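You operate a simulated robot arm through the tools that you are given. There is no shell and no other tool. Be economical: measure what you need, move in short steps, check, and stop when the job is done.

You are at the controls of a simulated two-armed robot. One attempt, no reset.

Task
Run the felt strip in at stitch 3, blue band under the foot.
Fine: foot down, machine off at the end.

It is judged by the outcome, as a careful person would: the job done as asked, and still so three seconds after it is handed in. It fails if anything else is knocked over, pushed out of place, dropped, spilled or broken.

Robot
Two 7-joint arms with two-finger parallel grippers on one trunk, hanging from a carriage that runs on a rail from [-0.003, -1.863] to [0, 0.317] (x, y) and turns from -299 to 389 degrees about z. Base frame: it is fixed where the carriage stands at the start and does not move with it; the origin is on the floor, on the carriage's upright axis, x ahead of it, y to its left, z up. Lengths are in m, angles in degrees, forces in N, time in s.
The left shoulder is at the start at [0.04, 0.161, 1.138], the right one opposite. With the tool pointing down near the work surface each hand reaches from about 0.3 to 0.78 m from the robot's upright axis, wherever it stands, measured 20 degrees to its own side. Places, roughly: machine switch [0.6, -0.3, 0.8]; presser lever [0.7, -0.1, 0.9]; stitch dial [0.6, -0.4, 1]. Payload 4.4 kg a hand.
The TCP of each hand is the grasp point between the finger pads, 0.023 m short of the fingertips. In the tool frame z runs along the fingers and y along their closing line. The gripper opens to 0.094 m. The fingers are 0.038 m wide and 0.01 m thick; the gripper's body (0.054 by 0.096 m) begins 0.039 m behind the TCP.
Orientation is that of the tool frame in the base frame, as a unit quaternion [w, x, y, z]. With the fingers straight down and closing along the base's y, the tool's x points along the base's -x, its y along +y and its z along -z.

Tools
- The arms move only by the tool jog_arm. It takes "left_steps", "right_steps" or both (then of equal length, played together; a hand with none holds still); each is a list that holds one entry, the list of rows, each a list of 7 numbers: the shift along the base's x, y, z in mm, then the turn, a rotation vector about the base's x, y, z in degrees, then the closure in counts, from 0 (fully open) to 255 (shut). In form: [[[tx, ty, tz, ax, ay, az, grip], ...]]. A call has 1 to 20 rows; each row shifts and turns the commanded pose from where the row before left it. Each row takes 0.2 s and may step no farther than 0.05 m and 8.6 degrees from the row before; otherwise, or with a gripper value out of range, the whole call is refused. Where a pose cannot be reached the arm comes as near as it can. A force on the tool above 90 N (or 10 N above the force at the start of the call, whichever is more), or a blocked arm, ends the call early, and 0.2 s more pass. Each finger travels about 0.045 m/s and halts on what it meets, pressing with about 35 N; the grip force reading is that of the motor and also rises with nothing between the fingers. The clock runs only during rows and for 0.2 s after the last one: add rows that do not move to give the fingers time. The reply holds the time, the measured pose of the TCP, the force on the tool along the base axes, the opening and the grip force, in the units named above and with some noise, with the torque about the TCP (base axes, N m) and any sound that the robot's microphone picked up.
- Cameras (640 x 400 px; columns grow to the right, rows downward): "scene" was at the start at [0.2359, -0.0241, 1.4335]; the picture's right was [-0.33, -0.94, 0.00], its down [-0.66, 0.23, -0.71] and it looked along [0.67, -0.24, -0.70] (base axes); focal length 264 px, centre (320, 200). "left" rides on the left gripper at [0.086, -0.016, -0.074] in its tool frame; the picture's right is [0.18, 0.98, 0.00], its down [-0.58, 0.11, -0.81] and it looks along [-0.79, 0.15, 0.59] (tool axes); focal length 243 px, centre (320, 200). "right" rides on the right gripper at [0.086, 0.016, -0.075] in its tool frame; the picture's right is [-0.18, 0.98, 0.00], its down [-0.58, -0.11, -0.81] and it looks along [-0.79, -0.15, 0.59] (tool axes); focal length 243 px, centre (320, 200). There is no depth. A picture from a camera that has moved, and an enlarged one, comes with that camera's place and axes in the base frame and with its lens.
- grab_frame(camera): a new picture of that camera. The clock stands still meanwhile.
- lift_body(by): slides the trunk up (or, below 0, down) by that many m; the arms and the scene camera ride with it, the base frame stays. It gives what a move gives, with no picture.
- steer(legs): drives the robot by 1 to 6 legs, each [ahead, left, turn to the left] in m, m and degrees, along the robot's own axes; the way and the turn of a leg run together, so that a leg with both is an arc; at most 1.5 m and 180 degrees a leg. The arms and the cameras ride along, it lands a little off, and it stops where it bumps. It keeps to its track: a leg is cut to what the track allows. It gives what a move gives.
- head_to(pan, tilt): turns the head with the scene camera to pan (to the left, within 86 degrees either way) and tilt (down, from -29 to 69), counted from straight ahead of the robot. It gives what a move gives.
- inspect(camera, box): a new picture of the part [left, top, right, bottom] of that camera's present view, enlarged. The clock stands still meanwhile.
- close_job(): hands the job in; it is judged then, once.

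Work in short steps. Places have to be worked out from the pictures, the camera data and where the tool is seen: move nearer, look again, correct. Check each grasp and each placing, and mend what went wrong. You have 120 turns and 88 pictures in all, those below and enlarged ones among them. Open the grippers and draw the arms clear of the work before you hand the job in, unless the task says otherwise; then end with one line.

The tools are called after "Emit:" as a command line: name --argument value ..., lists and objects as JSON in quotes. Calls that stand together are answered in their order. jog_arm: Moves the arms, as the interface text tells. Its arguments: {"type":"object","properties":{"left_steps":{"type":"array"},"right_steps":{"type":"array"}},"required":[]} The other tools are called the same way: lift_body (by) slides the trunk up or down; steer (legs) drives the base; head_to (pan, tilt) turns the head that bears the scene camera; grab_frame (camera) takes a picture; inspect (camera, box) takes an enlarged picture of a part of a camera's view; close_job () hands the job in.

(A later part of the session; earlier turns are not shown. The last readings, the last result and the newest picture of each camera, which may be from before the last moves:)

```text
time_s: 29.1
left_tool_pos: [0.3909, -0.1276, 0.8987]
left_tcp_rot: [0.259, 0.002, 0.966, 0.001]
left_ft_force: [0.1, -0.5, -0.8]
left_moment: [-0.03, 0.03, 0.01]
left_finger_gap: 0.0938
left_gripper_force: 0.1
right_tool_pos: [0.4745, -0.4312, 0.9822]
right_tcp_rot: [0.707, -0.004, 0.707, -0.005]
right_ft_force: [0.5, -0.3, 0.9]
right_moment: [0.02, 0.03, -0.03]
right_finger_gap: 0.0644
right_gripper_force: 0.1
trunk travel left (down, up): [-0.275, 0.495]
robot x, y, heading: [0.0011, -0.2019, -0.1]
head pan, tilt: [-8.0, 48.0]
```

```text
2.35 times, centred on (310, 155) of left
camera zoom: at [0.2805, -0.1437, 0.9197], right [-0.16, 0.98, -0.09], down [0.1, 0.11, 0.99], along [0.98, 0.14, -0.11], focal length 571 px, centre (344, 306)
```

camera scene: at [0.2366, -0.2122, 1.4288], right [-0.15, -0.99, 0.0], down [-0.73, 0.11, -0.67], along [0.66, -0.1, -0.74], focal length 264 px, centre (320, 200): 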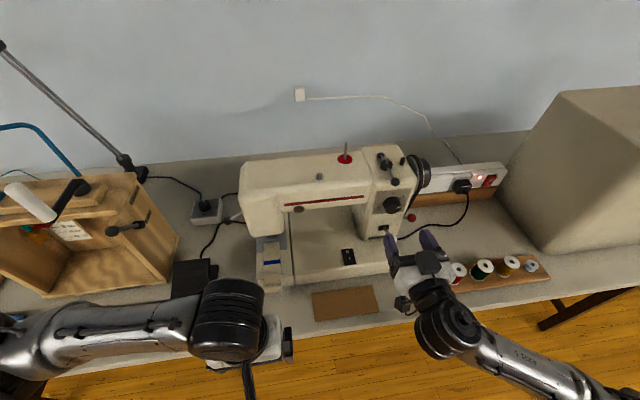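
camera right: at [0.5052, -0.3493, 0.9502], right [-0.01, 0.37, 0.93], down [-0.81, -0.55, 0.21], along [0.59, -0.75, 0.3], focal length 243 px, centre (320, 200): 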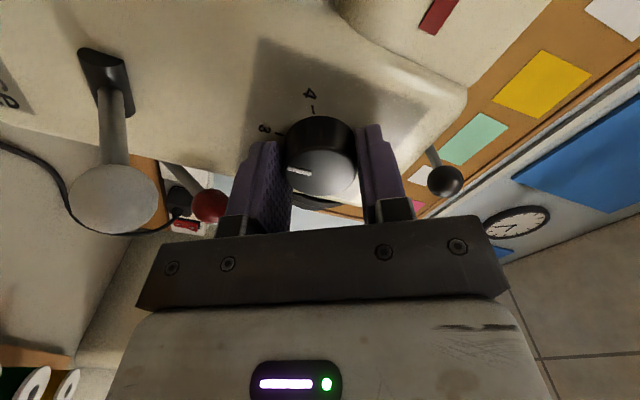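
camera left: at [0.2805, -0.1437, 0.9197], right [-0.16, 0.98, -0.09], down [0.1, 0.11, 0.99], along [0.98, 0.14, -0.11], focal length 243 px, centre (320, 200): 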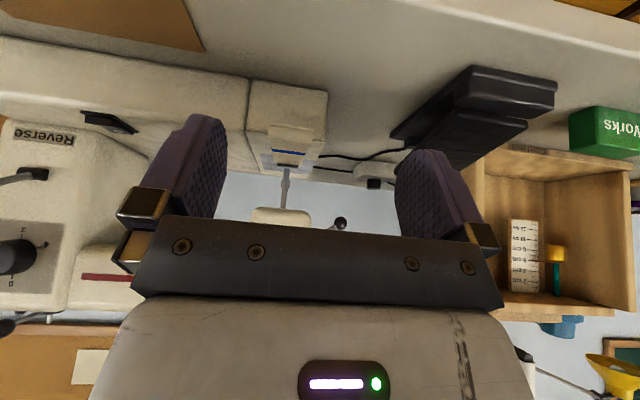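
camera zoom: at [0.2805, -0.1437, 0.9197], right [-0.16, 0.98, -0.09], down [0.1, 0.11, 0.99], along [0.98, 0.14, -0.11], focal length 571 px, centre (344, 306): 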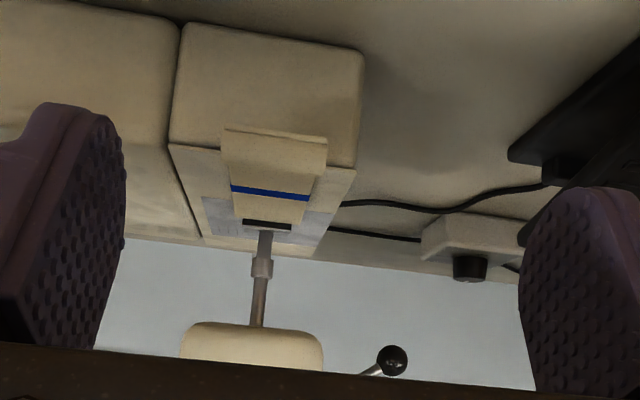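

I estimate the band at [0.583, −0.143, 0.829] and the foot toe at x≈0.657. I move closer to see whether the foot is up or down.

Emit:
jog_arm --left_steps '[[[27, 5, 0, 0, 0, 0, 0], [27, 5, 0, 0, 0, 0, 0], [27, 5, 0, 0, 0, 0, 0], [27, 5, 0, 0, 0, 0, 0]]]'

Emit:
inspect --camera "left" --box '[200, 50, 420, 230]'

```text
time_s: 30.1
left_tool_pos: [0.5021, -0.1072, 0.8987]
left_tcp_rot: [0.259, 0.002, 0.966, 0.0]
left_ft_force: [0.5, 0.8, 0.1]
left_moment: [-0.01, -0.01, 0.0]
left_finger_gap: 0.094
left_gripper_force: 0.1
right_tool_pos: [0.4766, -0.4322, 0.9823]
right_tcp_rot: [0.707, -0.005, 0.707, -0.004]
right_ft_force: [0.2, 0.6, 0.8]
right_moment: [0.02, -0.01, -0.02]
right_finger_gap: 0.064
right_gripper_force: 0.0
trunk travel left (down, up): [-0.275, 0.495]
robot x, y, heading: [-0.0009, -0.2009, -0.2]
head pan, tilt: [-8.0, 48.0]
```

```text
2.22 times, centred on (310, 140) of left
camera zoom: at [0.3902, -0.1244, 0.92], right [-0.15, 0.98, -0.09], down [0.1, 0.11, 0.99], along [0.98, 0.14, -0.12], focal length 539 px, centre (342, 333)
```

zoom: 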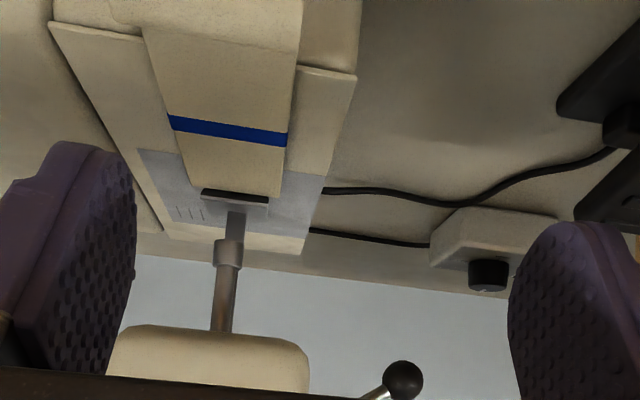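

I can't yet tell the foot's height. I swing the left hand to the left side and yaw it −60° to view the foot from the side.

Emit:
jog_arm --left_steps '[[[-3, 20, 0, 0, 0, 0, 0], [0, 20, 0, 0, 0, 0, 0], [0, 20, 0, 0, 0, -7.5, 0], [0, 20, -4, 0, 0, -7.5, 0], [0, 15, -4, 0, 0, -7.5, 0], [0, 10, -4, 0, 0, -7.5, 0], [0, 5, -4, 0, 0, -7.5, 0], [0, 0, -4, 0, 0, -7.5, 0], [0, 0, -4, 0, 0, -7.5, 0], [0, 0, -4, 0, 0, -7.5, 0]]]'

Emit:
grab_frame --camera "left"

```text
time_s: 32.3
left_tool_pos: [0.4987, 0.0025, 0.8731]
left_tcp_rot: [0.225, 0.485, 0.835, -0.128]
left_ft_force: [-0.2, 0.2, 0.8]
left_moment: [-0.02, 0.01, 0.01]
left_finger_gap: 0.0941
left_gripper_force: 0.1
right_tool_pos: [0.4767, -0.4302, 0.9821]
right_tcp_rot: [0.707, -0.004, 0.707, -0.005]
right_ft_force: [0.0, -0.1, -1.1]
right_moment: [-0.02, 0.0, -0.03]
right_finger_gap: 0.0642
right_gripper_force: 0.1
trunk travel left (down, up): [-0.275, 0.495]
robot x, y, heading: [0.0011, -0.1997, 0.0]
head pan, tilt: [-8.0, 48.0]
```

```text
50 pictures are left
camera left: at [0.4284, 0.0912, 0.8944], right [0.78, 0.62, -0.09], down [0.14, -0.03, 0.99], along [0.62, -0.78, -0.12], focal length 243 px, centre (320, 200)
```

left: 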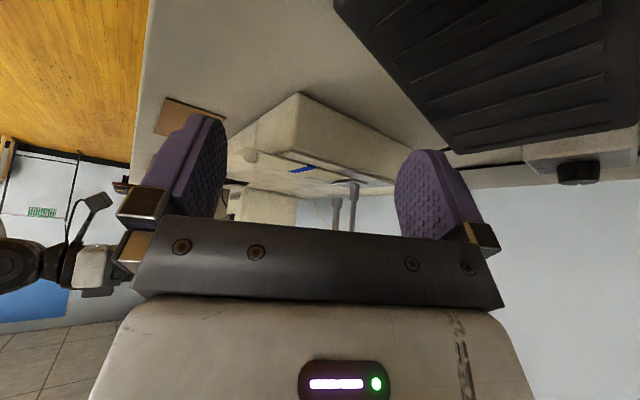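

Emit:
inspect --camera "left" --box '[280, 130, 420, 230]'

```text
4.00 times, centred on (350, 180) of left
camera zoom: at [0.4284, 0.0912, 0.8944], right [0.78, 0.62, -0.09], down [0.14, -0.03, 0.99], along [0.62, -0.78, -0.12], focal length 970 px, centre (200, 280)
```

zoom: 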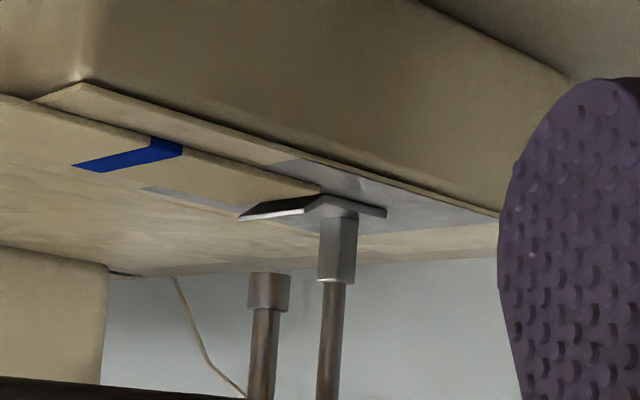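

The foot's sole seems about at strip-top height. I move closer in the same orientation to settle whether it is raised.

Emit:
jog_arm --left_steps '[[[20, -25, 0, 0, 0, 0, 0], [20, -25, 0, 0, 0, 0, 0], [15, -25, 0, 0, 0, 0, 0]]]'

Emit:
inspect --camera "left" --box '[230, 100, 440, 230]'

```text
time_s: 33.1
left_tool_pos: [0.5523, -0.0745, 0.8739]
left_tcp_rot: [0.224, 0.486, 0.835, -0.128]
left_ft_force: [0.8, 0.7, 0.2]
left_moment: [0.01, 0.01, -0.02]
left_finger_gap: 0.0938
left_gripper_force: 0.1
right_tool_pos: [0.4765, -0.4323, 0.9823]
right_tcp_rot: [0.707, -0.004, 0.707, -0.004]
right_ft_force: [0.9, 0.2, -0.3]
right_moment: [-0.01, 0.0, 0.05]
right_finger_gap: 0.0641
right_gripper_force: 0.0
trunk travel left (down, up): [-0.275, 0.495]
robot x, y, heading: [-0.004, -0.2052, -0.2]
head pan, tilt: [-8.0, 48.0]
```

```text
3.05 times, centred on (335, 165) of left
camera zoom: at [0.4833, 0.0143, 0.8934], right [0.77, 0.63, -0.09], down [0.14, -0.03, 0.99], along [0.62, -0.78, -0.11], focal length 739 px, centre (274, 307)
```

zoom: 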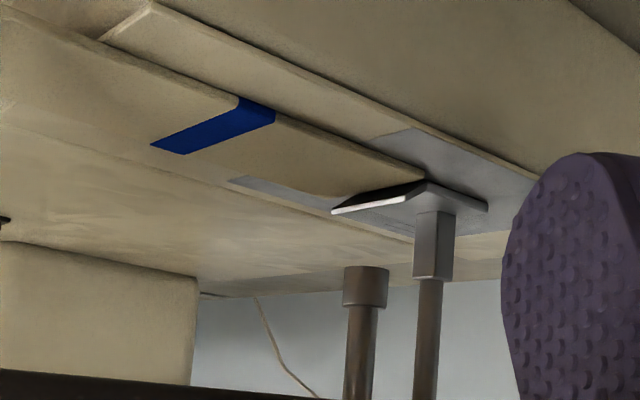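

The dark contact shadow suggests the foot is down on the plate, with the strip's end butted against its toe. Next I check the switch state and the lever.

Emit:
inspect --camera "scene" --box '[230, 180, 370, 300]'

Emit:
grab_frame --camera "left"

```text
3.33 times, centred on (300, 240) of scene
camera zoom: at [0.2369, -0.2128, 1.4289], right [-0.14, -0.99, 0.0], down [-0.73, 0.11, -0.67], along [0.66, -0.1, -0.74], focal length 881 px, centre (387, 67)
```

zoom: 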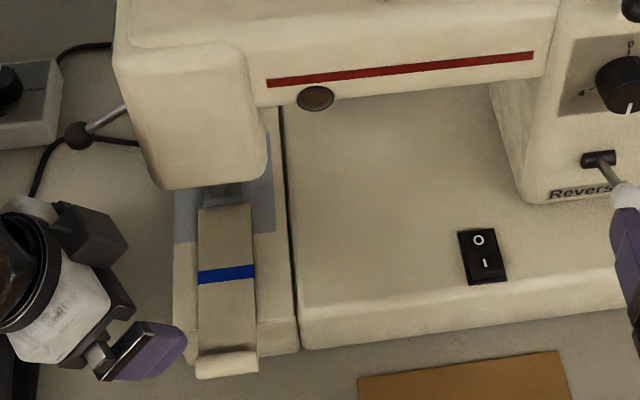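

```text
46 pictures are left
camera left: at [0.4833, 0.0143, 0.8934], right [0.77, 0.63, -0.09], down [0.14, -0.03, 0.99], along [0.62, -0.78, -0.11], focal length 243 px, centre (320, 200)
```

left: 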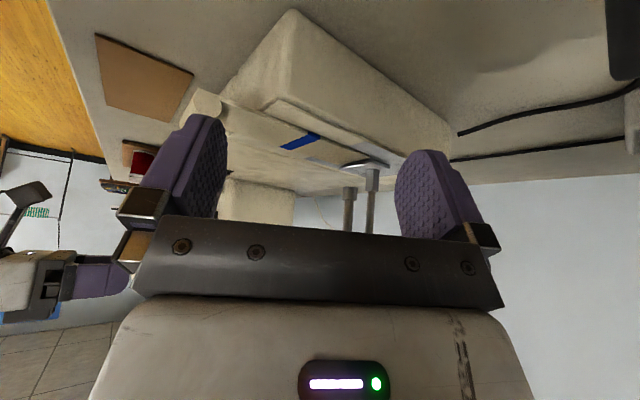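

Foot down, switch O at the back and I at the front. The lever ball is near [0.67, −0.045, 0.907]. I back the left hand off, undo the yaw and level it along +x, so it can take the ball from the front.

Emit:
jog_arm --left_steps '[[[-13, 13, 6, 0, 0, 7.5, 0], [-13, 13, 6, 0, 0, 7.5, 0], [-13, 13, 6, 0, 0, 7.5, 0], [-13, 13, 6, 0, 0, 7.5, 0], [-13, 13, 6, 0, 0, 7.5, 0], [-13, 13, 6, 0, 0, 7.5, 0], [-13, 13, 6, 0, 0, 7.5, 100], [-13, 13, 0, 0, 0, 7.5, 180], [0, 0, 0, 0, -7.5, 0, 180], [0, 0, 0, 0, -7.5, 0, 180], [0, 0, 0, 0, -7.5, 0, 180], [0, 0, 0, 0, -7.5, 0, 180], [0, 0, 0, 0, -7.5, 0, 180], [0, 0, 0, 0, -7.5, 0, 180], [0, 0, 0, 0, -7.5, 0, 180], [0, 0, 0, 0, -7.5, 0, 180]]]'

Emit:
jog_arm --left_steps '[[[0, 0, 0, 7.5, 0, 0, 180], [0, 0, 0, 7.5, 0, 0, 180], [0, 0, 0, 7.5, 0, 0, 180], [0, 0, 0, 7.5, 0, 0, 180], [0, 0, 0, 7.5, 0, 0, 180], [0, 0, 0, 7.5, 0, 0, 180], [0, 0, 0, 7.5, 0, 0, 180], [0, 0, 0, 7.5, 0, 0, 180], [0, 0, 0, 7.5, 0, 0, 180], [0, 0, 0, 7.5, 0, 0, 180], [0, 0, 0, 7.5, 0, 0, 180], [0, 0, 0, 7.5, 0, 0, 180]]]'

Emit:
grab_frame --camera "left"

```text
time_s: 36.5
left_tool_pos: [0.4471, 0.0322, 0.9145]
left_tcp_rot: [0.708, 0.002, 0.707, 0.002]
left_ft_force: [0.4, -0.2, -1.1]
left_moment: [0.0, 0.0, 0.05]
left_finger_gap: 0.0276
left_gripper_force: 0.1
right_tool_pos: [0.4745, -0.432, 0.9817]
right_tcp_rot: [0.707, -0.005, 0.707, -0.004]
right_ft_force: [0.0, 0.5, 0.5]
right_moment: [0.01, -0.03, 0.01]
right_finger_gap: 0.0644
right_gripper_force: 0.1
trunk travel left (down, up): [-0.275, 0.495]
robot x, y, heading: [0.0033, -0.203, -0.4]
head pan, tilt: [-8.0, 48.0]
```

```text
time_s: 39.1
left_tool_pos: [0.4487, 0.0302, 0.9156]
left_tcp_rot: [0.498, 0.502, 0.498, 0.501]
left_ft_force: [-0.9, -0.2, -0.3]
left_moment: [0.0, 0.0, -0.03]
left_finger_gap: 0.0274
left_gripper_force: 0.0
right_tool_pos: [0.4766, -0.4312, 0.9824]
right_tcp_rot: [0.707, -0.004, 0.707, -0.005]
right_ft_force: [-0.1, 0.2, 0.8]
right_moment: [0.04, 0.0, 0.0]
right_finger_gap: 0.0644
right_gripper_force: 0.0
trunk travel left (down, up): [-0.275, 0.495]
robot x, y, heading: [0.0006, -0.2025, -0.2]
head pan, tilt: [-8.0, 48.0]
```

```text
45 pictures are left
camera left: at [0.3751, 0.1174, 0.8991], right [0.0, 0.18, 0.98], down [-0.81, -0.58, 0.1], along [0.59, -0.79, 0.14], focal length 243 px, centre (320, 200)
```

left: 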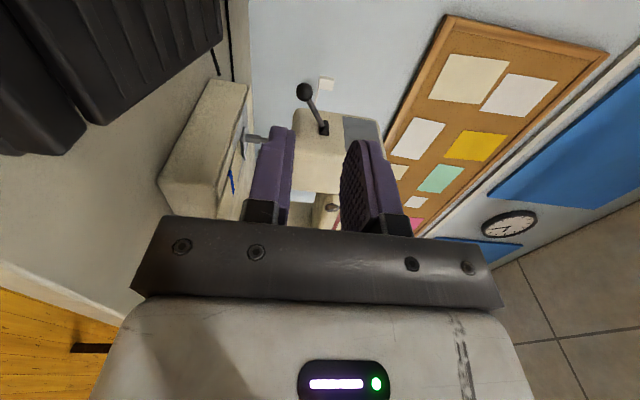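

The hand is rolled, with its fingers closing vertically. The ball is at about [0.668, −0.048, 0.909] and the lever slopes down from its slot. I fork the ball with the fingers part open.

Emit:
jog_arm --left_steps '[[[28, -17, -1.5, 0, 0, 0, 155], [28, -17, -1.5, 0, 0, 0, 155], [28, -17, -1.5, 0, 0, 0, 155], [27, -17, -1.5, 0, 0, 0, 155], [20, 0, 0, 0, 0, 0, 155], [20, 0, 0, 0, 0, 0, 155], [20, 0, 0, 0, 0, 0, 155], [20, 0, 0, 0, 0, 0, 155], [20, 0, 0, 0, 0, 0, 155]]]'

Emit:
grab_frame --camera "left"

```text
time_s: 41.1
left_tool_pos: [0.6594, -0.0362, 0.909]
left_tcp_rot: [0.498, 0.501, 0.499, 0.502]
left_ft_force: [-0.3, -1.5, -0.4]
left_moment: [0.01, 0.0, 0.01]
left_finger_gap: 0.0367
left_gripper_force: 0.0
right_tool_pos: [0.4769, -0.4318, 0.9827]
right_tcp_rot: [0.707, -0.004, 0.707, -0.005]
right_ft_force: [-0.2, 0.0, -0.4]
right_moment: [-0.02, -0.02, 0.0]
right_finger_gap: 0.0646
right_gripper_force: 0.0
trunk travel left (down, up): [-0.275, 0.495]
robot x, y, heading: [-0.0007, -0.2022, -0.1]
head pan, tilt: [-8.0, 48.0]
```

```text
44 pictures are left
camera left: at [0.5853, 0.05, 0.8925], right [0.0, 0.18, 0.98], down [-0.81, -0.58, 0.11], along [0.59, -0.79, 0.14], focal length 243 px, centre (320, 200)
```

left: 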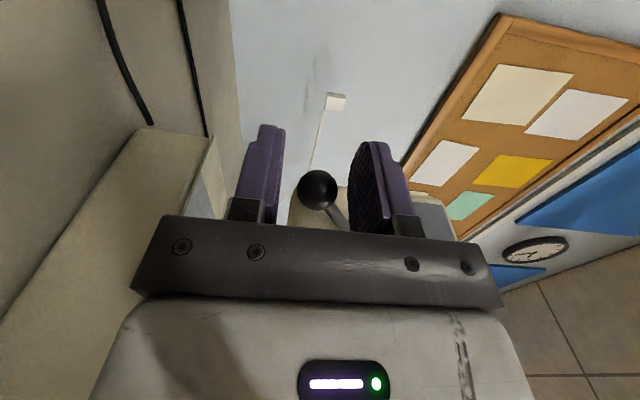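

The ball sits between the fingers. I lift in small steps.

Emit:
jog_arm --left_steps '[[[0, 2, 10, 0, 0, 0, 155], [0, 2, 10, 0, 0, 0, 155], [0, 2, 10, 0, 0, 0, 155], [0, 2, 10, 0, 0, 0, 155]]]'

Emit:
grab_frame --camera "left"

```text
time_s: 42.1
left_tool_pos: [0.6598, -0.0268, 0.9481]
left_tcp_rot: [0.499, 0.501, 0.499, 0.501]
left_ft_force: [-0.5, -0.2, 0.5]
left_moment: [0.0, -0.01, 0.02]
left_finger_gap: 0.0366
left_gripper_force: 0.1
right_tool_pos: [0.4763, -0.4309, 0.9815]
right_tcp_rot: [0.707, -0.004, 0.707, -0.004]
right_ft_force: [-0.2, -0.1, 0.3]
right_moment: [0.01, -0.01, -0.01]
right_finger_gap: 0.0648
right_gripper_force: 0.1
trunk travel left (down, up): [-0.275, 0.495]
robot x, y, heading: [0.0005, -0.2035, -0.2]
head pan, tilt: [-8.0, 48.0]
```

```text
43 pictures are left
camera left: at [0.5864, 0.0586, 0.9321], right [0.0, 0.18, 0.98], down [-0.81, -0.58, 0.11], along [0.59, -0.79, 0.15], focal length 243 px, centre (320, 200)
```

left: 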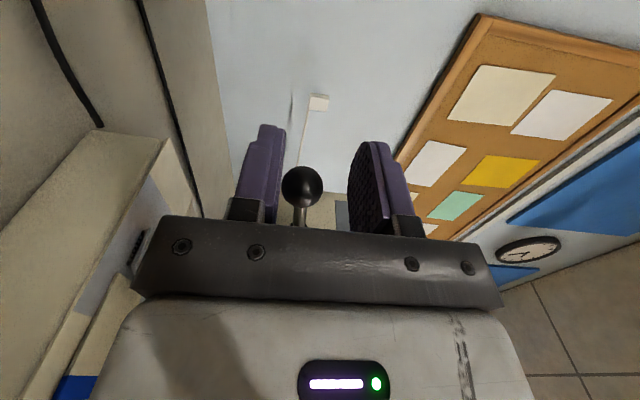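

The lever rises freely and is about level. I go on lifting until it stops.

Emit:
jog_arm --left_steps '[[[0, -1, 8, 0, 0, 0, 155], [0, -2, 8, 0, 0, 0, 155], [0, -3, 8, 0, 0, 0, 155], [0, -3, 8, 0, 0, 0, 155], [0, -3, 6, 0, 0, 0, 155]]]'

Emit:
grab_frame --camera "left"

```text
time_s: 43.3
left_tool_pos: [0.6583, -0.0386, 0.983]
left_tcp_rot: [0.497, 0.502, 0.5, 0.501]
left_ft_force: [1.5, 3.9, -9.9]
left_moment: [0.13, 0.03, 0.04]
left_finger_gap: 0.0411
left_gripper_force: 5.0
right_tool_pos: [0.4748, -0.4305, 0.9814]
right_tcp_rot: [0.707, -0.005, 0.707, -0.004]
right_ft_force: [0.2, 0.3, -0.8]
right_moment: [0.0, -0.02, 0.04]
right_finger_gap: 0.0644
right_gripper_force: 0.0
trunk travel left (down, up): [-0.275, 0.495]
robot x, y, heading: [-0.0005, -0.202, -0.1]
head pan, tilt: [-8.0, 48.0]
```

```text
42 pictures are left
camera left: at [0.5842, 0.0474, 0.9679], right [0.0, 0.18, 0.98], down [-0.8, -0.58, 0.11], along [0.59, -0.79, 0.14], focal length 243 px, centre (320, 200)
```

left: 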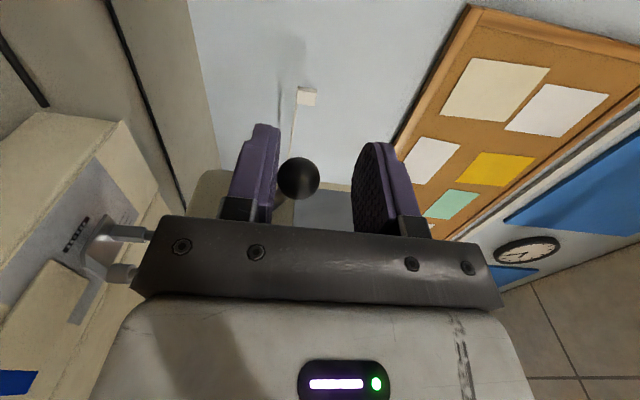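

The lever is at its upper stop and the foot has visibly lifted off the plate. I ease down a little, withdraw and see whether it holds.

Emit:
jog_arm --left_steps '[[[0, 0, -5, 0, 0, 0, 140], [-15, 0, 0, 0, 0, 0, 140], [-30, 5, 0, 0, 0, 0, 140], [-40, 10, 0, 0, 0, 0, 140], [-40, 10, 0, 0, 0, 0, 140]]]'

Emit:
grab_frame --camera "left"

Emit:
inspect --camera "scene" --box '[230, 180, 370, 300]'

```text
time_s: 44.5
left_tool_pos: [0.5349, -0.0131, 0.9789]
left_tcp_rot: [0.498, 0.501, 0.5, 0.501]
left_ft_force: [-0.1, 0.4, -1.0]
left_moment: [-0.03, -0.01, -0.03]
left_finger_gap: 0.0421
left_gripper_force: 0.0
right_tool_pos: [0.4749, -0.4295, 0.9813]
right_tcp_rot: [0.707, -0.004, 0.708, -0.004]
right_ft_force: [-0.4, -0.2, -0.2]
right_moment: [0.0, 0.03, 0.04]
right_finger_gap: 0.0646
right_gripper_force: 0.1
trunk travel left (down, up): [-0.275, 0.495]
robot x, y, heading: [-0.0024, -0.2015, -0.4]
head pan, tilt: [-8.0, 48.0]
```

```text
41 pictures are left
camera left: at [0.4605, 0.0726, 0.9628], right [0.0, 0.18, 0.98], down [-0.81, -0.58, 0.11], along [0.59, -0.79, 0.14], focal length 243 px, centre (320, 200)
```

left: 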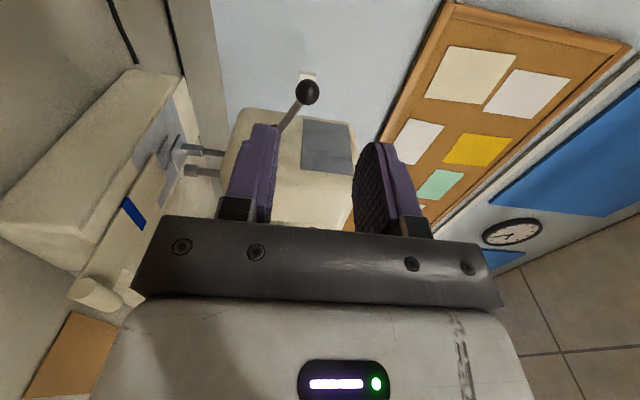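

```text
3.33 times, centred on (300, 240) of scene
camera zoom: at [0.2359, -0.2117, 1.4285], right [-0.14, -0.99, 0.0], down [-0.74, 0.11, -0.67], along [0.66, -0.1, -0.74], focal length 881 px, centre (387, 67)
```

zoom: 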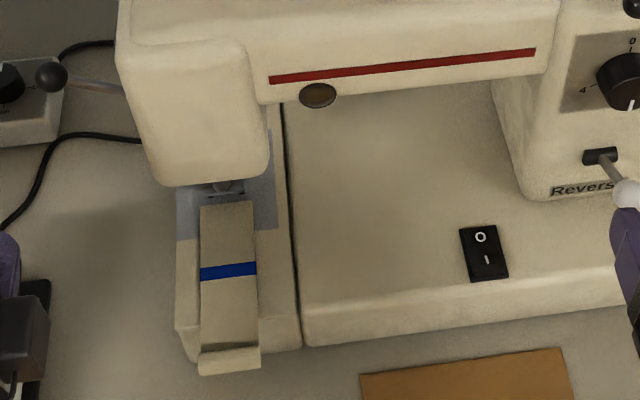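

Foot up and holding. Now the strip: I bring the left hand in front of its tab, fingers closed, to look before pushing.

Emit:
jog_arm --left_steps '[[[-40, 0, -10, 0, 0, 0, 200], [-40, -10, -20, 0, 0, 0, 255], [-20, -30, -20, 0, 0, 0, 255], [0, -30, -25, 0, 0, 0, 255], [0, -32, -25, 0, 0, 0, 255], [0, -32, -15, 0, 0, 0, 255]]]'

Emit:
grab_frame --camera "left"

```text
time_s: 45.9
left_tool_pos: [0.4345, -0.1507, 0.8649]
left_tcp_rot: [0.499, 0.5, 0.499, 0.501]
left_ft_force: [0.4, 0.0, 0.6]
left_moment: [0.01, -0.01, 0.01]
left_finger_gap: 0.0
left_gripper_force: 34.5
right_tool_pos: [0.4758, -0.4326, 0.9822]
right_tcp_rot: [0.707, -0.005, 0.707, -0.005]
right_ft_force: [-0.2, -0.6, -0.6]
right_moment: [0.02, 0.01, 0.03]
right_finger_gap: 0.0646
right_gripper_force: 0.1
trunk travel left (down, up): [-0.275, 0.495]
robot x, y, heading: [-0.0005, -0.2024, -0.3]
head pan, tilt: [-8.0, 48.0]
```

```text
39 pictures are left
camera left: at [0.362, -0.0653, 0.8497], right [0.0, 0.18, 0.98], down [-0.81, -0.58, 0.11], along [0.59, -0.79, 0.15], focal length 243 px, centre (320, 200)
```

left: 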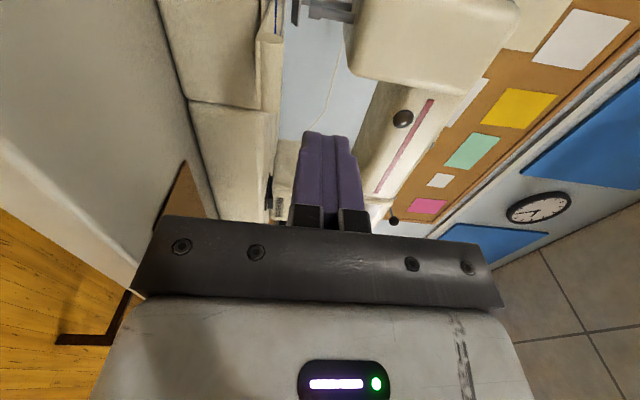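

Emit:
inspect --camera "left" --box '[180, 0, 380, 160]'

Emit:
inspect --camera "scene" --box '[240, 220, 340, 310]'

```text
2.50 times, centred on (280, 80) of left
camera zoom: at [0.362, -0.0653, 0.8497], right [0.0, 0.18, 0.98], down [-0.81, -0.58, 0.11], along [0.59, -0.79, 0.15], focal length 606 px, centre (420, 500)
```

zoom: 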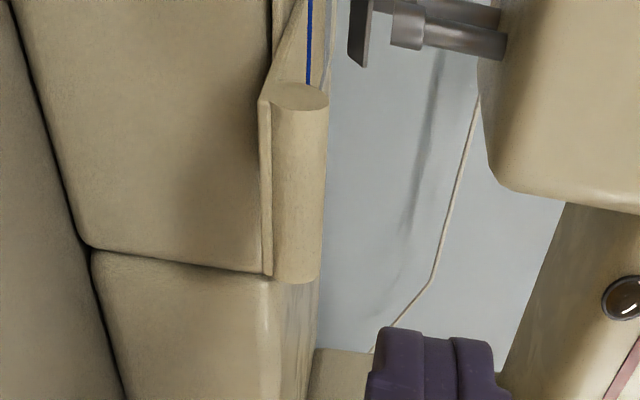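

```text
4.44 times, centred on (290, 265) of scene
camera zoom: at [0.2365, -0.2132, 1.4287], right [-0.14, -0.99, 0.0], down [-0.74, 0.11, -0.67], along [0.66, -0.1, -0.74], focal length 1175 px, centre (453, -89)
```

zoom: 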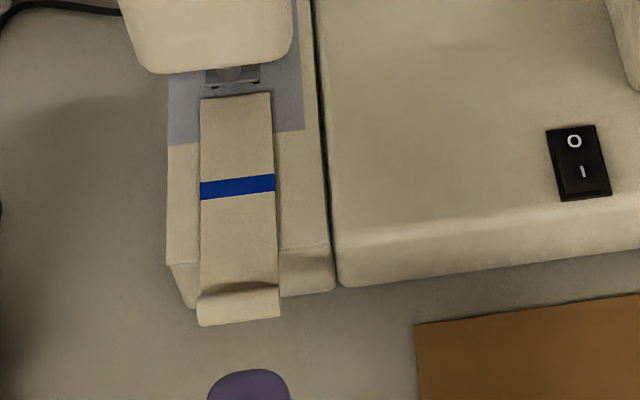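

The strip ends in a rolled hem whose front is at x≈0.50, resting on the bed at y≈−0.141; the foot's flat runs from about 0.652 to 0.682. I push the hem in about 28 mm with the closed fingertips, so the strip's end goes under the foot.

Emit:
jog_arm --left_steps '[[[0, 8, -10, 0, 0, 0, 255], [0, 0, -10, 0, 0, 0, 255], [5, 0, -6, 0, 0, 0, 255], [12, 0, 0, 0, 0, 0, 255], [12, 0, 0, 0, 0, 0, 255], [8, 0, 0, 0, 0, 0, 255], [6, 0, 0, 0, 0, 0, 255], [6, 0, 0, 0, 0, 0, 255], [6, 0, 0, 0, 0, 0, 255], [6, 0, 0, 0, 0, 0, 255]]]'

Emit:
inspect --camera "scene" --box '[240, 220, 340, 310]'

```text
time_s: 48.1
left_tool_pos: [0.4958, -0.1394, 0.8402]
left_tcp_rot: [0.498, 0.502, 0.499, 0.502]
left_ft_force: [0.6, 0.1, -0.5]
left_moment: [-0.02, -0.03, -0.01]
left_finger_gap: 0.0
left_gripper_force: 35.1
right_tool_pos: [0.4759, -0.4305, 0.9814]
right_tcp_rot: [0.707, -0.005, 0.707, -0.004]
right_ft_force: [0.2, -0.1, -0.9]
right_moment: [0.0, 0.01, 0.0]
right_finger_gap: 0.0649
right_gripper_force: 0.0
trunk travel left (down, up): [-0.275, 0.495]
robot x, y, heading: [0.0009, -0.2036, -0.4]
head pan, tilt: [-8.0, 48.0]
```

```text
4.44 times, centred on (290, 265) of scene
camera zoom: at [0.2368, -0.2121, 1.4288], right [-0.14, -0.99, 0.0], down [-0.74, 0.11, -0.67], along [0.66, -0.1, -0.74], focal length 1175 px, centre (453, -89)
```

zoom: 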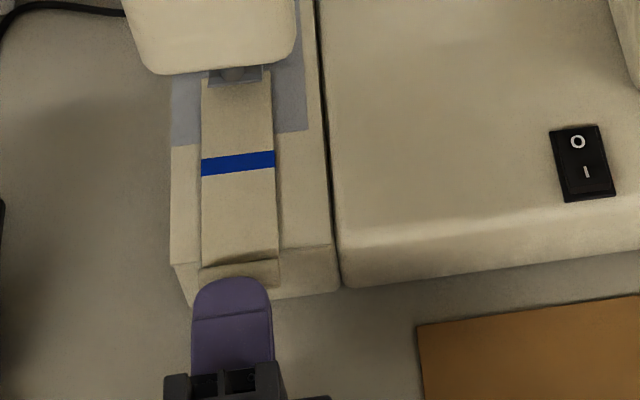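

The strip slid in about 17 mm and passes under the raised foot. I push 12 mm more, then back off.

Emit:
jog_arm --left_steps '[[[6, 0, 0, 0, 0, 0, 255], [6, 0, 0, 0, 0, 0, 255], [0, 0, 0, 0, 0, 0, 255], [-10, 0, 0, 0, 0, 0, 255], [-30, 0, 5, 0, 0, 0, 255], [-30, 0, 10, 0, 0, 0, 255]]]'

Emit:
inspect --camera "scene" --box '[240, 220, 340, 310]'

```text
time_s: 49.5
left_tool_pos: [0.4364, -0.1398, 0.855]
left_tcp_rot: [0.499, 0.501, 0.499, 0.501]
left_ft_force: [-0.8, -0.9, -1.1]
left_moment: [-0.02, 0.01, 0.0]
left_finger_gap: 0.0003
left_gripper_force: 34.6
right_tool_pos: [0.4754, -0.4313, 0.9821]
right_tcp_rot: [0.707, -0.003, 0.707, -0.005]
right_ft_force: [-0.2, -0.1, -0.6]
right_moment: [0.02, -0.01, -0.03]
right_finger_gap: 0.0646
right_gripper_force: 0.0
trunk travel left (down, up): [-0.275, 0.495]
robot x, y, heading: [-0.001, -0.2021, -0.4]
head pan, tilt: [-8.0, 48.0]
```

```text
4.44 times, centred on (290, 265) of scene
camera zoom: at [0.2361, -0.2121, 1.4285], right [-0.14, -0.99, 0.0], down [-0.74, 0.11, -0.67], along [0.66, -0.1, -0.74], focal length 1175 px, centre (453, -89)
```

zoom: 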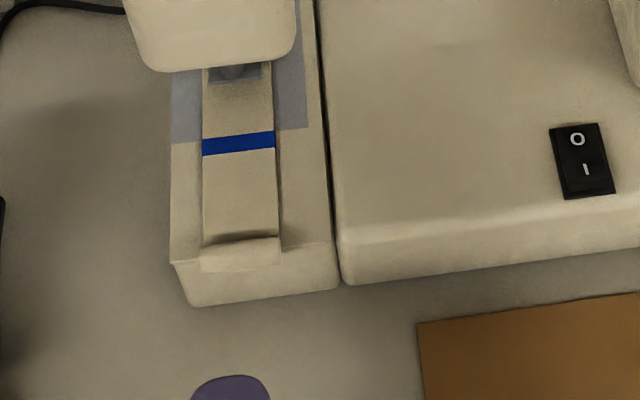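

The strip's end is now about under the foot's flat, with the band at x≈0.609. I return to the lever ball (now about [0.668, −0.046, 0.971]) to lower the foot.

Emit:
jog_arm --left_steps '[[[0, 20, 25, 0, 0, 0, 155], [10, 25, 25, 0, 0, 0, 155], [30, 25, 25, 0, 0, 0, 155], [30, 20, 25, 0, 0, 0, 155], [40, 12, 10, 0, 0, 0, 155], [25, 0, 3, 0, 0, 0, 155], [25, 0, 0, 0, 0, 0, 155], [25, 0, 0, 0, 0, 0, 155], [25, 0, 0, 0, 0, 0, 155], [15, 0, 0, 0, 0, 0, 155]]]'

Emit:
grab_frame --camera "left"

```text
time_s: 51.7
left_tool_pos: [0.662, -0.041, 0.9682]
left_tcp_rot: [0.499, 0.501, 0.499, 0.501]
left_ft_force: [-0.3, -0.9, -0.1]
left_moment: [0.01, 0.0, 0.01]
left_finger_gap: 0.0366
left_gripper_force: 0.0
right_tool_pos: [0.476, -0.4302, 0.9814]
right_tcp_rot: [0.707, -0.004, 0.707, -0.004]
right_ft_force: [-0.1, -1.9, -0.1]
right_moment: [0.02, -0.05, -0.01]
right_finger_gap: 0.0644
right_gripper_force: 0.1
trunk travel left (down, up): [-0.275, 0.495]
robot x, y, heading: [0.0025, -0.2013, -0.2]
head pan, tilt: [-8.0, 48.0]
```

```text
34 pictures are left
camera left: at [0.5888, 0.0452, 0.952], right [0.0, 0.18, 0.98], down [-0.81, -0.58, 0.11], along [0.59, -0.79, 0.14], focal length 243 px, centre (320, 200)
```

left: 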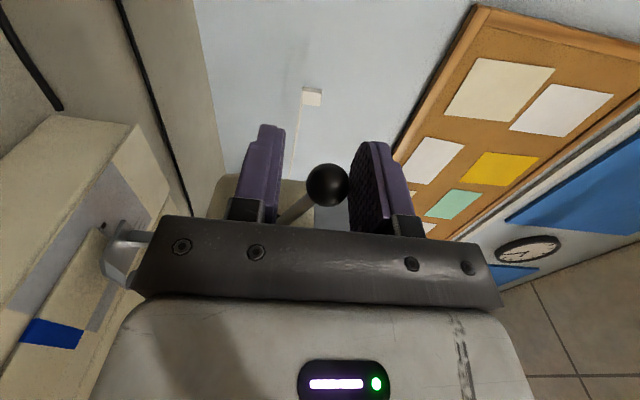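

The ball is between the fingers. I push it down through its travel.

Emit:
jog_arm --left_steps '[[[0, 3, -10, 0, 0, 0, 155], [0, 3, -10, 0, 0, 0, 155], [0, 3, -10, 0, 0, 0, 155], [0, 1, -10, 0, 0, 0, 155], [0, -2, -9, 0, 0, 0, 155], [0, -2, -8, 0, 0, 0, 155], [0, -2, -7, 0, 0, 0, 155], [0, 0, -5, 0, 0, 0, 155]]]'

Emit:
grab_frame --camera "left"

```text
time_s: 53.5
left_tool_pos: [0.6629, -0.0341, 0.9014]
left_tcp_rot: [0.5, 0.5, 0.497, 0.503]
left_ft_force: [-3.1, 0.2, 6.3]
left_moment: [-0.08, -0.08, -0.03]
left_finger_gap: 0.0398
left_gripper_force: 3.9
right_tool_pos: [0.4757, -0.4307, 0.9815]
right_tcp_rot: [0.707, -0.004, 0.707, -0.004]
right_ft_force: [0.1, 0.7, 0.2]
right_moment: [0.02, 0.03, 0.0]
right_finger_gap: 0.0643
right_gripper_force: 0.1
trunk travel left (down, up): [-0.275, 0.495]
robot x, y, heading: [0.0, -0.2009, -0.5]
head pan, tilt: [-8.0, 48.0]
```

```text
33 pictures are left
camera left: at [0.5891, 0.051, 0.884], right [0.0, 0.18, 0.98], down [-0.81, -0.58, 0.1], along [0.59, -0.79, 0.15], focal length 243 px, centre (320, 200)
```

left: 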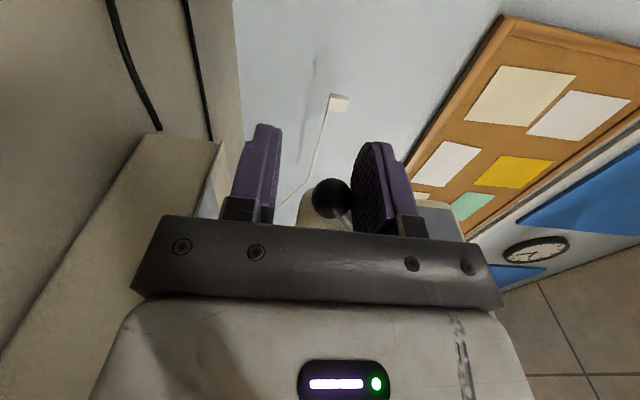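

The lever is down at its stop. I ease off and withdraw, keeping the left hand as an observer, and look at the foot.

Emit:
jog_arm --left_steps '[[[0, 0, 5, 0, 0, 0, 140], [-15, 0, 2, 0, 0, 0, 130], [-30, 5, 0, 0, 0, 0, 130], [-40, 15, 0, 0, 0, 0, 130], [-40, 15, 0, 0, 0, 0, 130], [-40, 15, 0, 0, 0, 0, 130]]]'

Emit:
grab_frame --camera "left"

```text
time_s: 54.9
left_tool_pos: [0.4963, 0.0184, 0.9014]
left_tcp_rot: [0.498, 0.502, 0.499, 0.501]
left_ft_force: [-0.3, 0.3, -0.6]
left_moment: [-0.03, 0.03, 0.0]
left_finger_gap: 0.046
left_gripper_force: 0.0
right_tool_pos: [0.4746, -0.4291, 0.9822]
right_tcp_rot: [0.706, -0.004, 0.708, -0.005]
right_ft_force: [0.5, -0.6, 0.2]
right_moment: [0.0, -0.03, 0.02]
right_finger_gap: 0.0645
right_gripper_force: 0.0
trunk travel left (down, up): [-0.275, 0.495]
robot x, y, heading: [0.0001, -0.2043, -0.2]
head pan, tilt: [-8.0, 48.0]
```

```text
32 pictures are left
camera left: at [0.4224, 0.1024, 0.8854], right [0.0, 0.18, 0.98], down [-0.81, -0.58, 0.11], along [0.59, -0.79, 0.14], focal length 243 px, centre (320, 200)
```

left: 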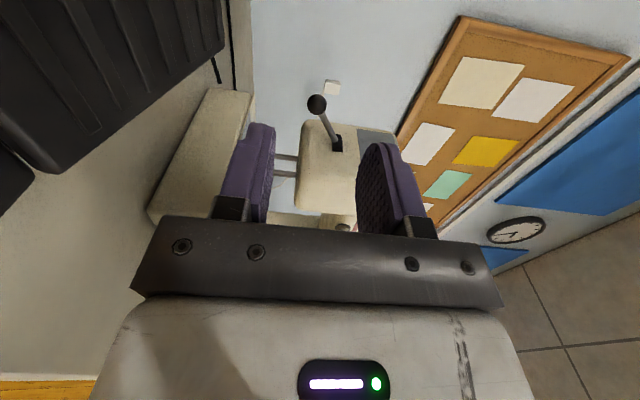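

The lever is down again. Now the right hand: close, pitch down 45° so a fingertip corner can press the rocker (I at about [0.561, −0.339], O at about [0.583, −0.339], top z≈0.83), and move over there.

Emit:
jog_arm --right_steps '[[[-5, 0, 0, 0, 7.5, 0, 160], [0, 15, 0, 0, 7.5, 0, 255], [0, 20, 0, 0, 7.5, 0, 255], [0, 20, 0, 0, 7.5, 0, 255], [10, 20, -10, 0, 7.5, 0, 255], [20, 17, -15, 0, 7.5, 0, 255], [25, 0, -20, 0, 0, 0, 255], [30, 0, -30, 0, 0, 0, 255]]]'

Emit:
grab_frame --camera "right"

Emit:
inspect --camera "scene" --box '[240, 210, 380, 310]'

```text
time_s: 56.7
left_tool_pos: [0.4999, 0.0153, 0.9019]
left_tcp_rot: [0.499, 0.501, 0.499, 0.501]
left_ft_force: [-0.6, 0.3, 0.5]
left_moment: [0.01, 0.0, 0.03]
left_finger_gap: 0.0459
left_gripper_force: 0.1
right_tool_pos: [0.5556, -0.3389, 0.9061]
right_tcp_rot: [0.383, -0.005, 0.924, -0.003]
right_ft_force: [-0.6, -0.1, 0.5]
right_moment: [-0.04, 0.01, 0.04]
right_finger_gap: 0.0
right_gripper_force: 35.4
trunk travel left (down, up): [-0.275, 0.495]
robot x, y, heading: [-0.0009, -0.2041, -0.4]
head pan, tilt: [-8.0, 48.0]
```

```text
31 pictures are left
camera right: at [0.4408, -0.3233, 0.8989], right [0.12, 0.99, 0.12], down [-0.16, -0.1, 0.98], along [0.98, -0.14, 0.14], focal length 243 px, centre (320, 200)
```

right: 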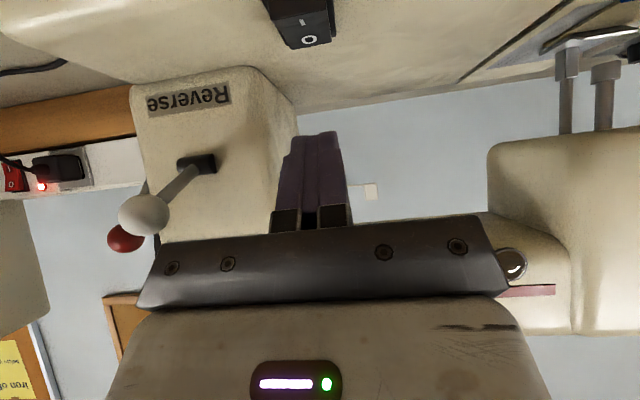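

```text
4.00 times, centred on (310, 260) of scene
camera zoom: at [0.2369, -0.2121, 1.4289], right [-0.14, -0.99, 0.0], down [-0.73, 0.11, -0.67], along [0.66, -0.1, -0.74], focal length 1057 px, centre (360, -40)
```

zoom: 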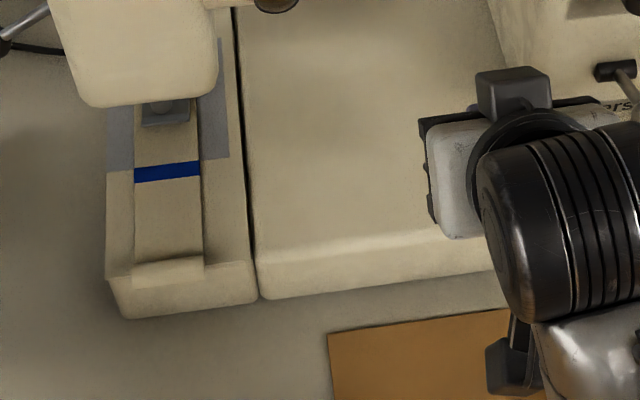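

The foot now sits on the strip. I zoom on the rocker to read its state.

Emit:
inspect --camera "right" --box '[250, 0, 370, 70]'

```text
5.33 times, centred on (310, 35) of right
camera zoom: at [0.4408, -0.3233, 0.8989], right [0.12, 0.99, 0.12], down [-0.16, -0.1, 0.98], along [0.98, -0.14, 0.14], focal length 1294 px, centre (373, 1080)
```

zoom: 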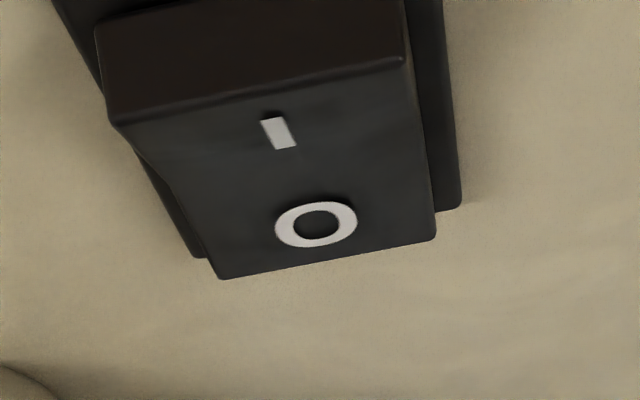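

The rocker's I end stands up, so it's off. The I end is near x 0.556 and the O end near 0.587, with y −0.340. I lower the corner onto the I end carefully.

Emit:
jog_arm --right_steps '[[[0, -1, -15, 0, 0, 0, 255], [0, 0, -15, 0, 0, 0, 255], [0, 0, -5, 0, 0, 0, 255], [0, 0, -4, 0, 0, 0, 255], [0, 0, -4, 0, 0, 0, 255]]]'

Emit:
inspect --camera "right" --box '[240, 30, 400, 190]'

```text
time_s: 57.9
left_tool_pos: [0.4973, 0.0164, 0.9003]
left_tcp_rot: [0.499, 0.501, 0.498, 0.502]
left_ft_force: [-0.2, 0.4, 0.3]
left_moment: [0.0, 0.0, -0.01]
left_finger_gap: 0.0464
left_gripper_force: 0.1
right_tool_pos: [0.5537, -0.3391, 0.864]
right_tcp_rot: [0.383, -0.006, 0.924, -0.002]
right_ft_force: [-0.6, -0.6, -0.4]
right_moment: [-0.03, 0.02, -0.01]
right_finger_gap: 0.0002
right_gripper_force: 35.0
trunk travel left (down, up): [-0.275, 0.495]
robot x, y, heading: [-0.0014, -0.2012, -0.2]
head pan, tilt: [-8.0, 48.0]
```

```text
2.50 times, centred on (320, 110) of right
camera zoom: at [0.4402, -0.3236, 0.8558], right [0.12, 0.99, 0.12], down [-0.16, -0.1, 0.98], along [0.98, -0.14, 0.14], focal length 606 px, centre (320, 425)
```

zoom: 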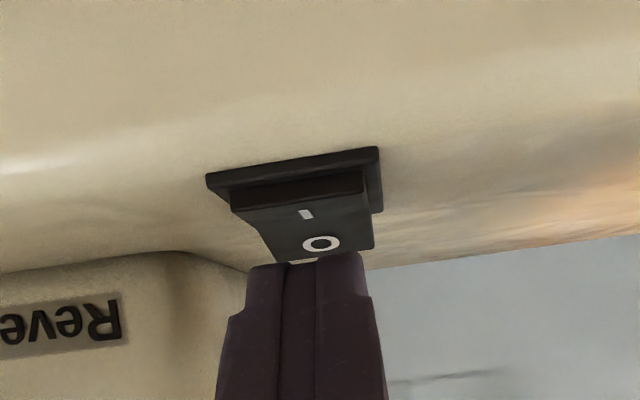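

The fingertip is still about 8 mm above the rocker. I go down further in 3 mm steps.

Emit:
jog_arm --right_steps '[[[0, 0, -3, 0, 0, 0, 255], [0, 0, -3, 0, 0, 0, 255], [0, 0, -3, 0, 0, 0, 255]]]'

Emit:
inspect --camera "right" --box '[240, 30, 400, 190]'

```text
time_s: 58.7
left_tool_pos: [0.4968, 0.0138, 0.9026]
left_tcp_rot: [0.499, 0.501, 0.499, 0.501]
left_ft_force: [-0.4, 0.4, 0.3]
left_moment: [0.02, 0.02, -0.02]
left_finger_gap: 0.046
left_gripper_force: 0.0
right_tool_pos: [0.5548, -0.3382, 0.8623]
right_tcp_rot: [0.389, -0.005, 0.921, -0.002]
right_ft_force: [-28.6, 0.3, 58.3]
right_moment: [-0.03, 0.66, -0.16]
right_finger_gap: 0.0
right_gripper_force: 34.7
trunk travel left (down, up): [-0.275, 0.495]
robot x, y, heading: [-0.001, -0.2052, -0.3]
head pan, tilt: [-8.0, 48.0]
```

```text
2.50 times, centred on (320, 110) of right
camera zoom: at [0.4402, -0.3235, 0.8526], right [0.12, 0.98, 0.13], down [-0.17, -0.1, 0.98], along [0.98, -0.14, 0.16], focal length 606 px, centre (320, 425)
```

zoom: 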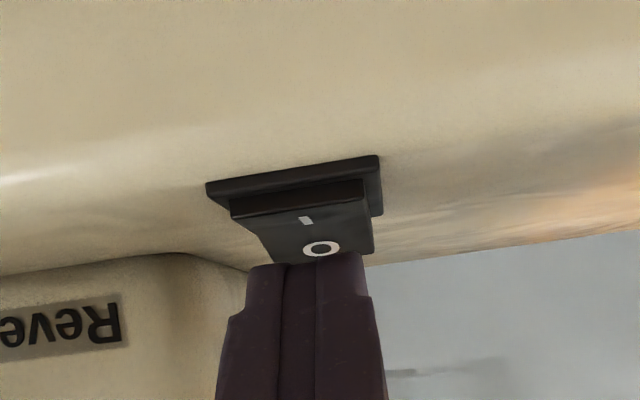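

It carries 58 N without flipping: the rounded fingertip's lowest point is further forward than the corner, so I'm on the pivot. I lift, move 15 mm toward me, and press again.

Emit:
jog_arm --right_steps '[[[0, 0, 10, 0, 0, 0, 255], [-8, 0, 4, 0, 0, 0, 255], [-7, 0, 0, 0, 0, 0, 255], [0, 0, -6, 0, 0, 0, 255], [0, 0, -4, 0, 0, 0, 255]]]'

Emit:
inspect --camera "right" --box '[240, 30, 400, 190]'

```text
time_s: 59.9
left_tool_pos: [0.4984, 0.0153, 0.9012]
left_tcp_rot: [0.499, 0.501, 0.498, 0.501]
left_ft_force: [0.5, -0.3, 0.5]
left_moment: [-0.01, 0.01, 0.01]
left_finger_gap: 0.0463
left_gripper_force: 0.1
right_tool_pos: [0.5403, -0.3395, 0.8586]
right_tcp_rot: [0.382, -0.006, 0.924, -0.003]
right_ft_force: [0.8, -0.9, 0.7]
right_moment: [0.02, -0.04, 0.01]
right_finger_gap: 0.0001
right_gripper_force: 34.9
trunk travel left (down, up): [-0.275, 0.495]
robot x, y, heading: [-0.0014, -0.2045, -0.1]
head pan, tilt: [-8.0, 48.0]
```

```text
2.50 times, centred on (320, 110) of right
camera zoom: at [0.4261, -0.3231, 0.8511], right [0.12, 0.99, 0.12], down [-0.16, -0.1, 0.98], along [0.98, -0.14, 0.14], focal length 606 px, centre (320, 425)
```

zoom: 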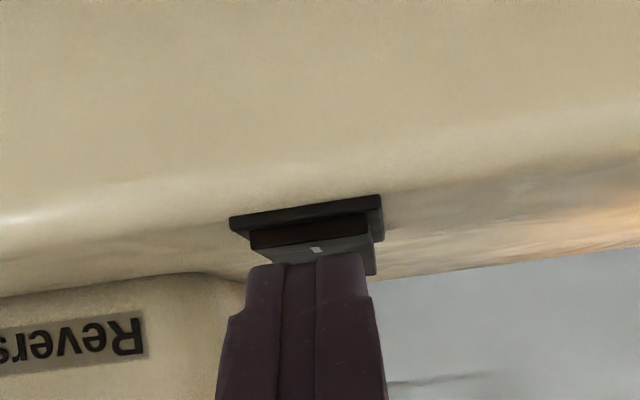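

No contact yet here. I go on down in 3 mm steps.

Emit:
jog_arm --right_steps '[[[0, 0, -3, 0, 0, 0, 255], [0, 0, -3, 0, 0, 0, 255]]]'

Emit:
inspect --camera "right" --box '[240, 30, 400, 190]'

```text
time_s: 60.5
left_tool_pos: [0.4974, 0.0151, 0.9021]
left_tcp_rot: [0.498, 0.501, 0.499, 0.502]
left_ft_force: [0.6, -0.3, 0.0]
left_moment: [0.01, 0.01, -0.02]
left_finger_gap: 0.0462
left_gripper_force: 0.1
right_tool_pos: [0.5389, -0.3385, 0.8555]
right_tcp_rot: [0.384, -0.006, 0.923, -0.002]
right_ft_force: [-4.1, 0.7, 8.1]
right_moment: [0.01, 0.07, -0.02]
right_finger_gap: 0.0
right_gripper_force: 35.1
trunk travel left (down, up): [-0.275, 0.495]
robot x, y, heading: [0.003, -0.2008, -0.5]
head pan, tilt: [-8.0, 48.0]
```

```text
2.50 times, centred on (320, 110) of right
camera zoom: at [0.4251, -0.3235, 0.8473], right [0.12, 0.98, 0.12], down [-0.16, -0.1, 0.98], along [0.98, -0.14, 0.14], focal length 606 px, centre (320, 425)
```

zoom: 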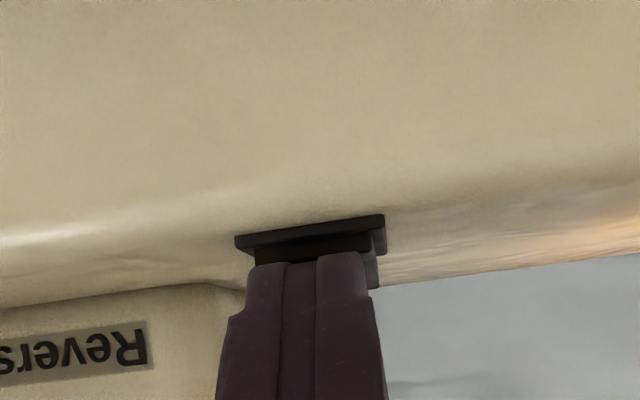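

Contact at 8 N and the near end seems to dip. I press 3 mm more.

Emit:
jog_arm --right_steps '[[[0, 0, -3, 0, 0, 0, 255]]]'

Emit:
inspect --camera "right" --box '[240, 30, 400, 190]'

Emit:
inspect --camera "scene" --box '[240, 210, 340, 310]'

```text
time_s: 60.9
left_tool_pos: [0.4981, 0.0156, 0.9021]
left_tcp_rot: [0.499, 0.501, 0.499, 0.502]
left_ft_force: [-0.3, 0.4, -0.5]
left_moment: [0.01, 0.0, 0.0]
left_finger_gap: 0.0463
left_gripper_force: 0.1
right_tool_pos: [0.5386, -0.3395, 0.8549]
right_tcp_rot: [0.388, -0.005, 0.922, -0.002]
right_ft_force: [-21.9, 1.2, 43.1]
right_moment: [0.01, 0.51, -0.03]
right_finger_gap: 0.0
right_gripper_force: 35.3
trunk travel left (down, up): [-0.275, 0.495]
robot x, y, heading: [-0.0006, -0.2026, -0.3]
head pan, tilt: [-8.0, 48.0]
```

```text
2.50 times, centred on (320, 110) of right
camera zoom: at [0.4249, -0.3235, 0.8462], right [0.12, 0.98, 0.12], down [-0.17, -0.1, 0.98], along [0.98, -0.14, 0.15], focal length 606 px, centre (320, 425)
```

zoom: 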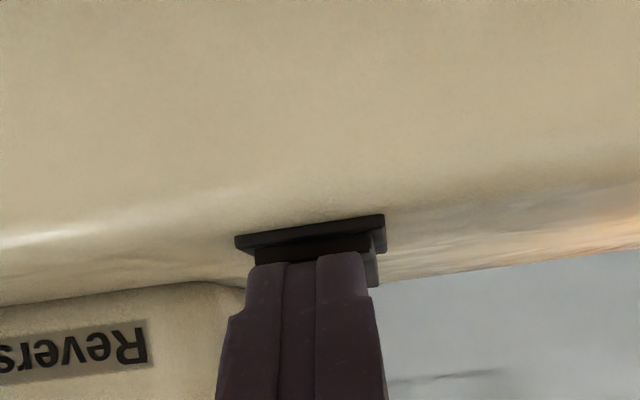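

```text
4.00 times, centred on (290, 260) of scene
camera zoom: at [0.2359, -0.2127, 1.4294], right [-0.14, -0.99, 0.0], down [-0.74, 0.11, -0.67], along [0.66, -0.1, -0.74], focal length 1057 px, centre (440, -40)
```

zoom: 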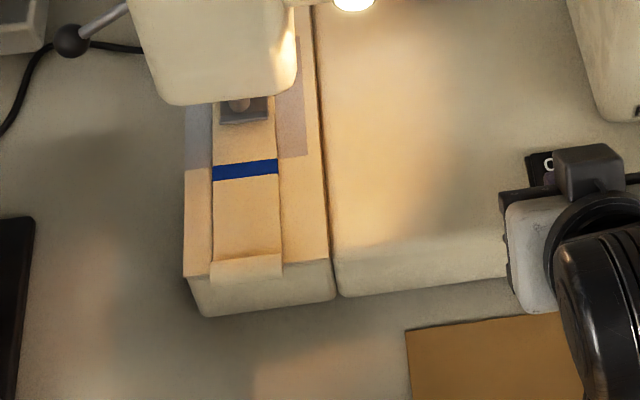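

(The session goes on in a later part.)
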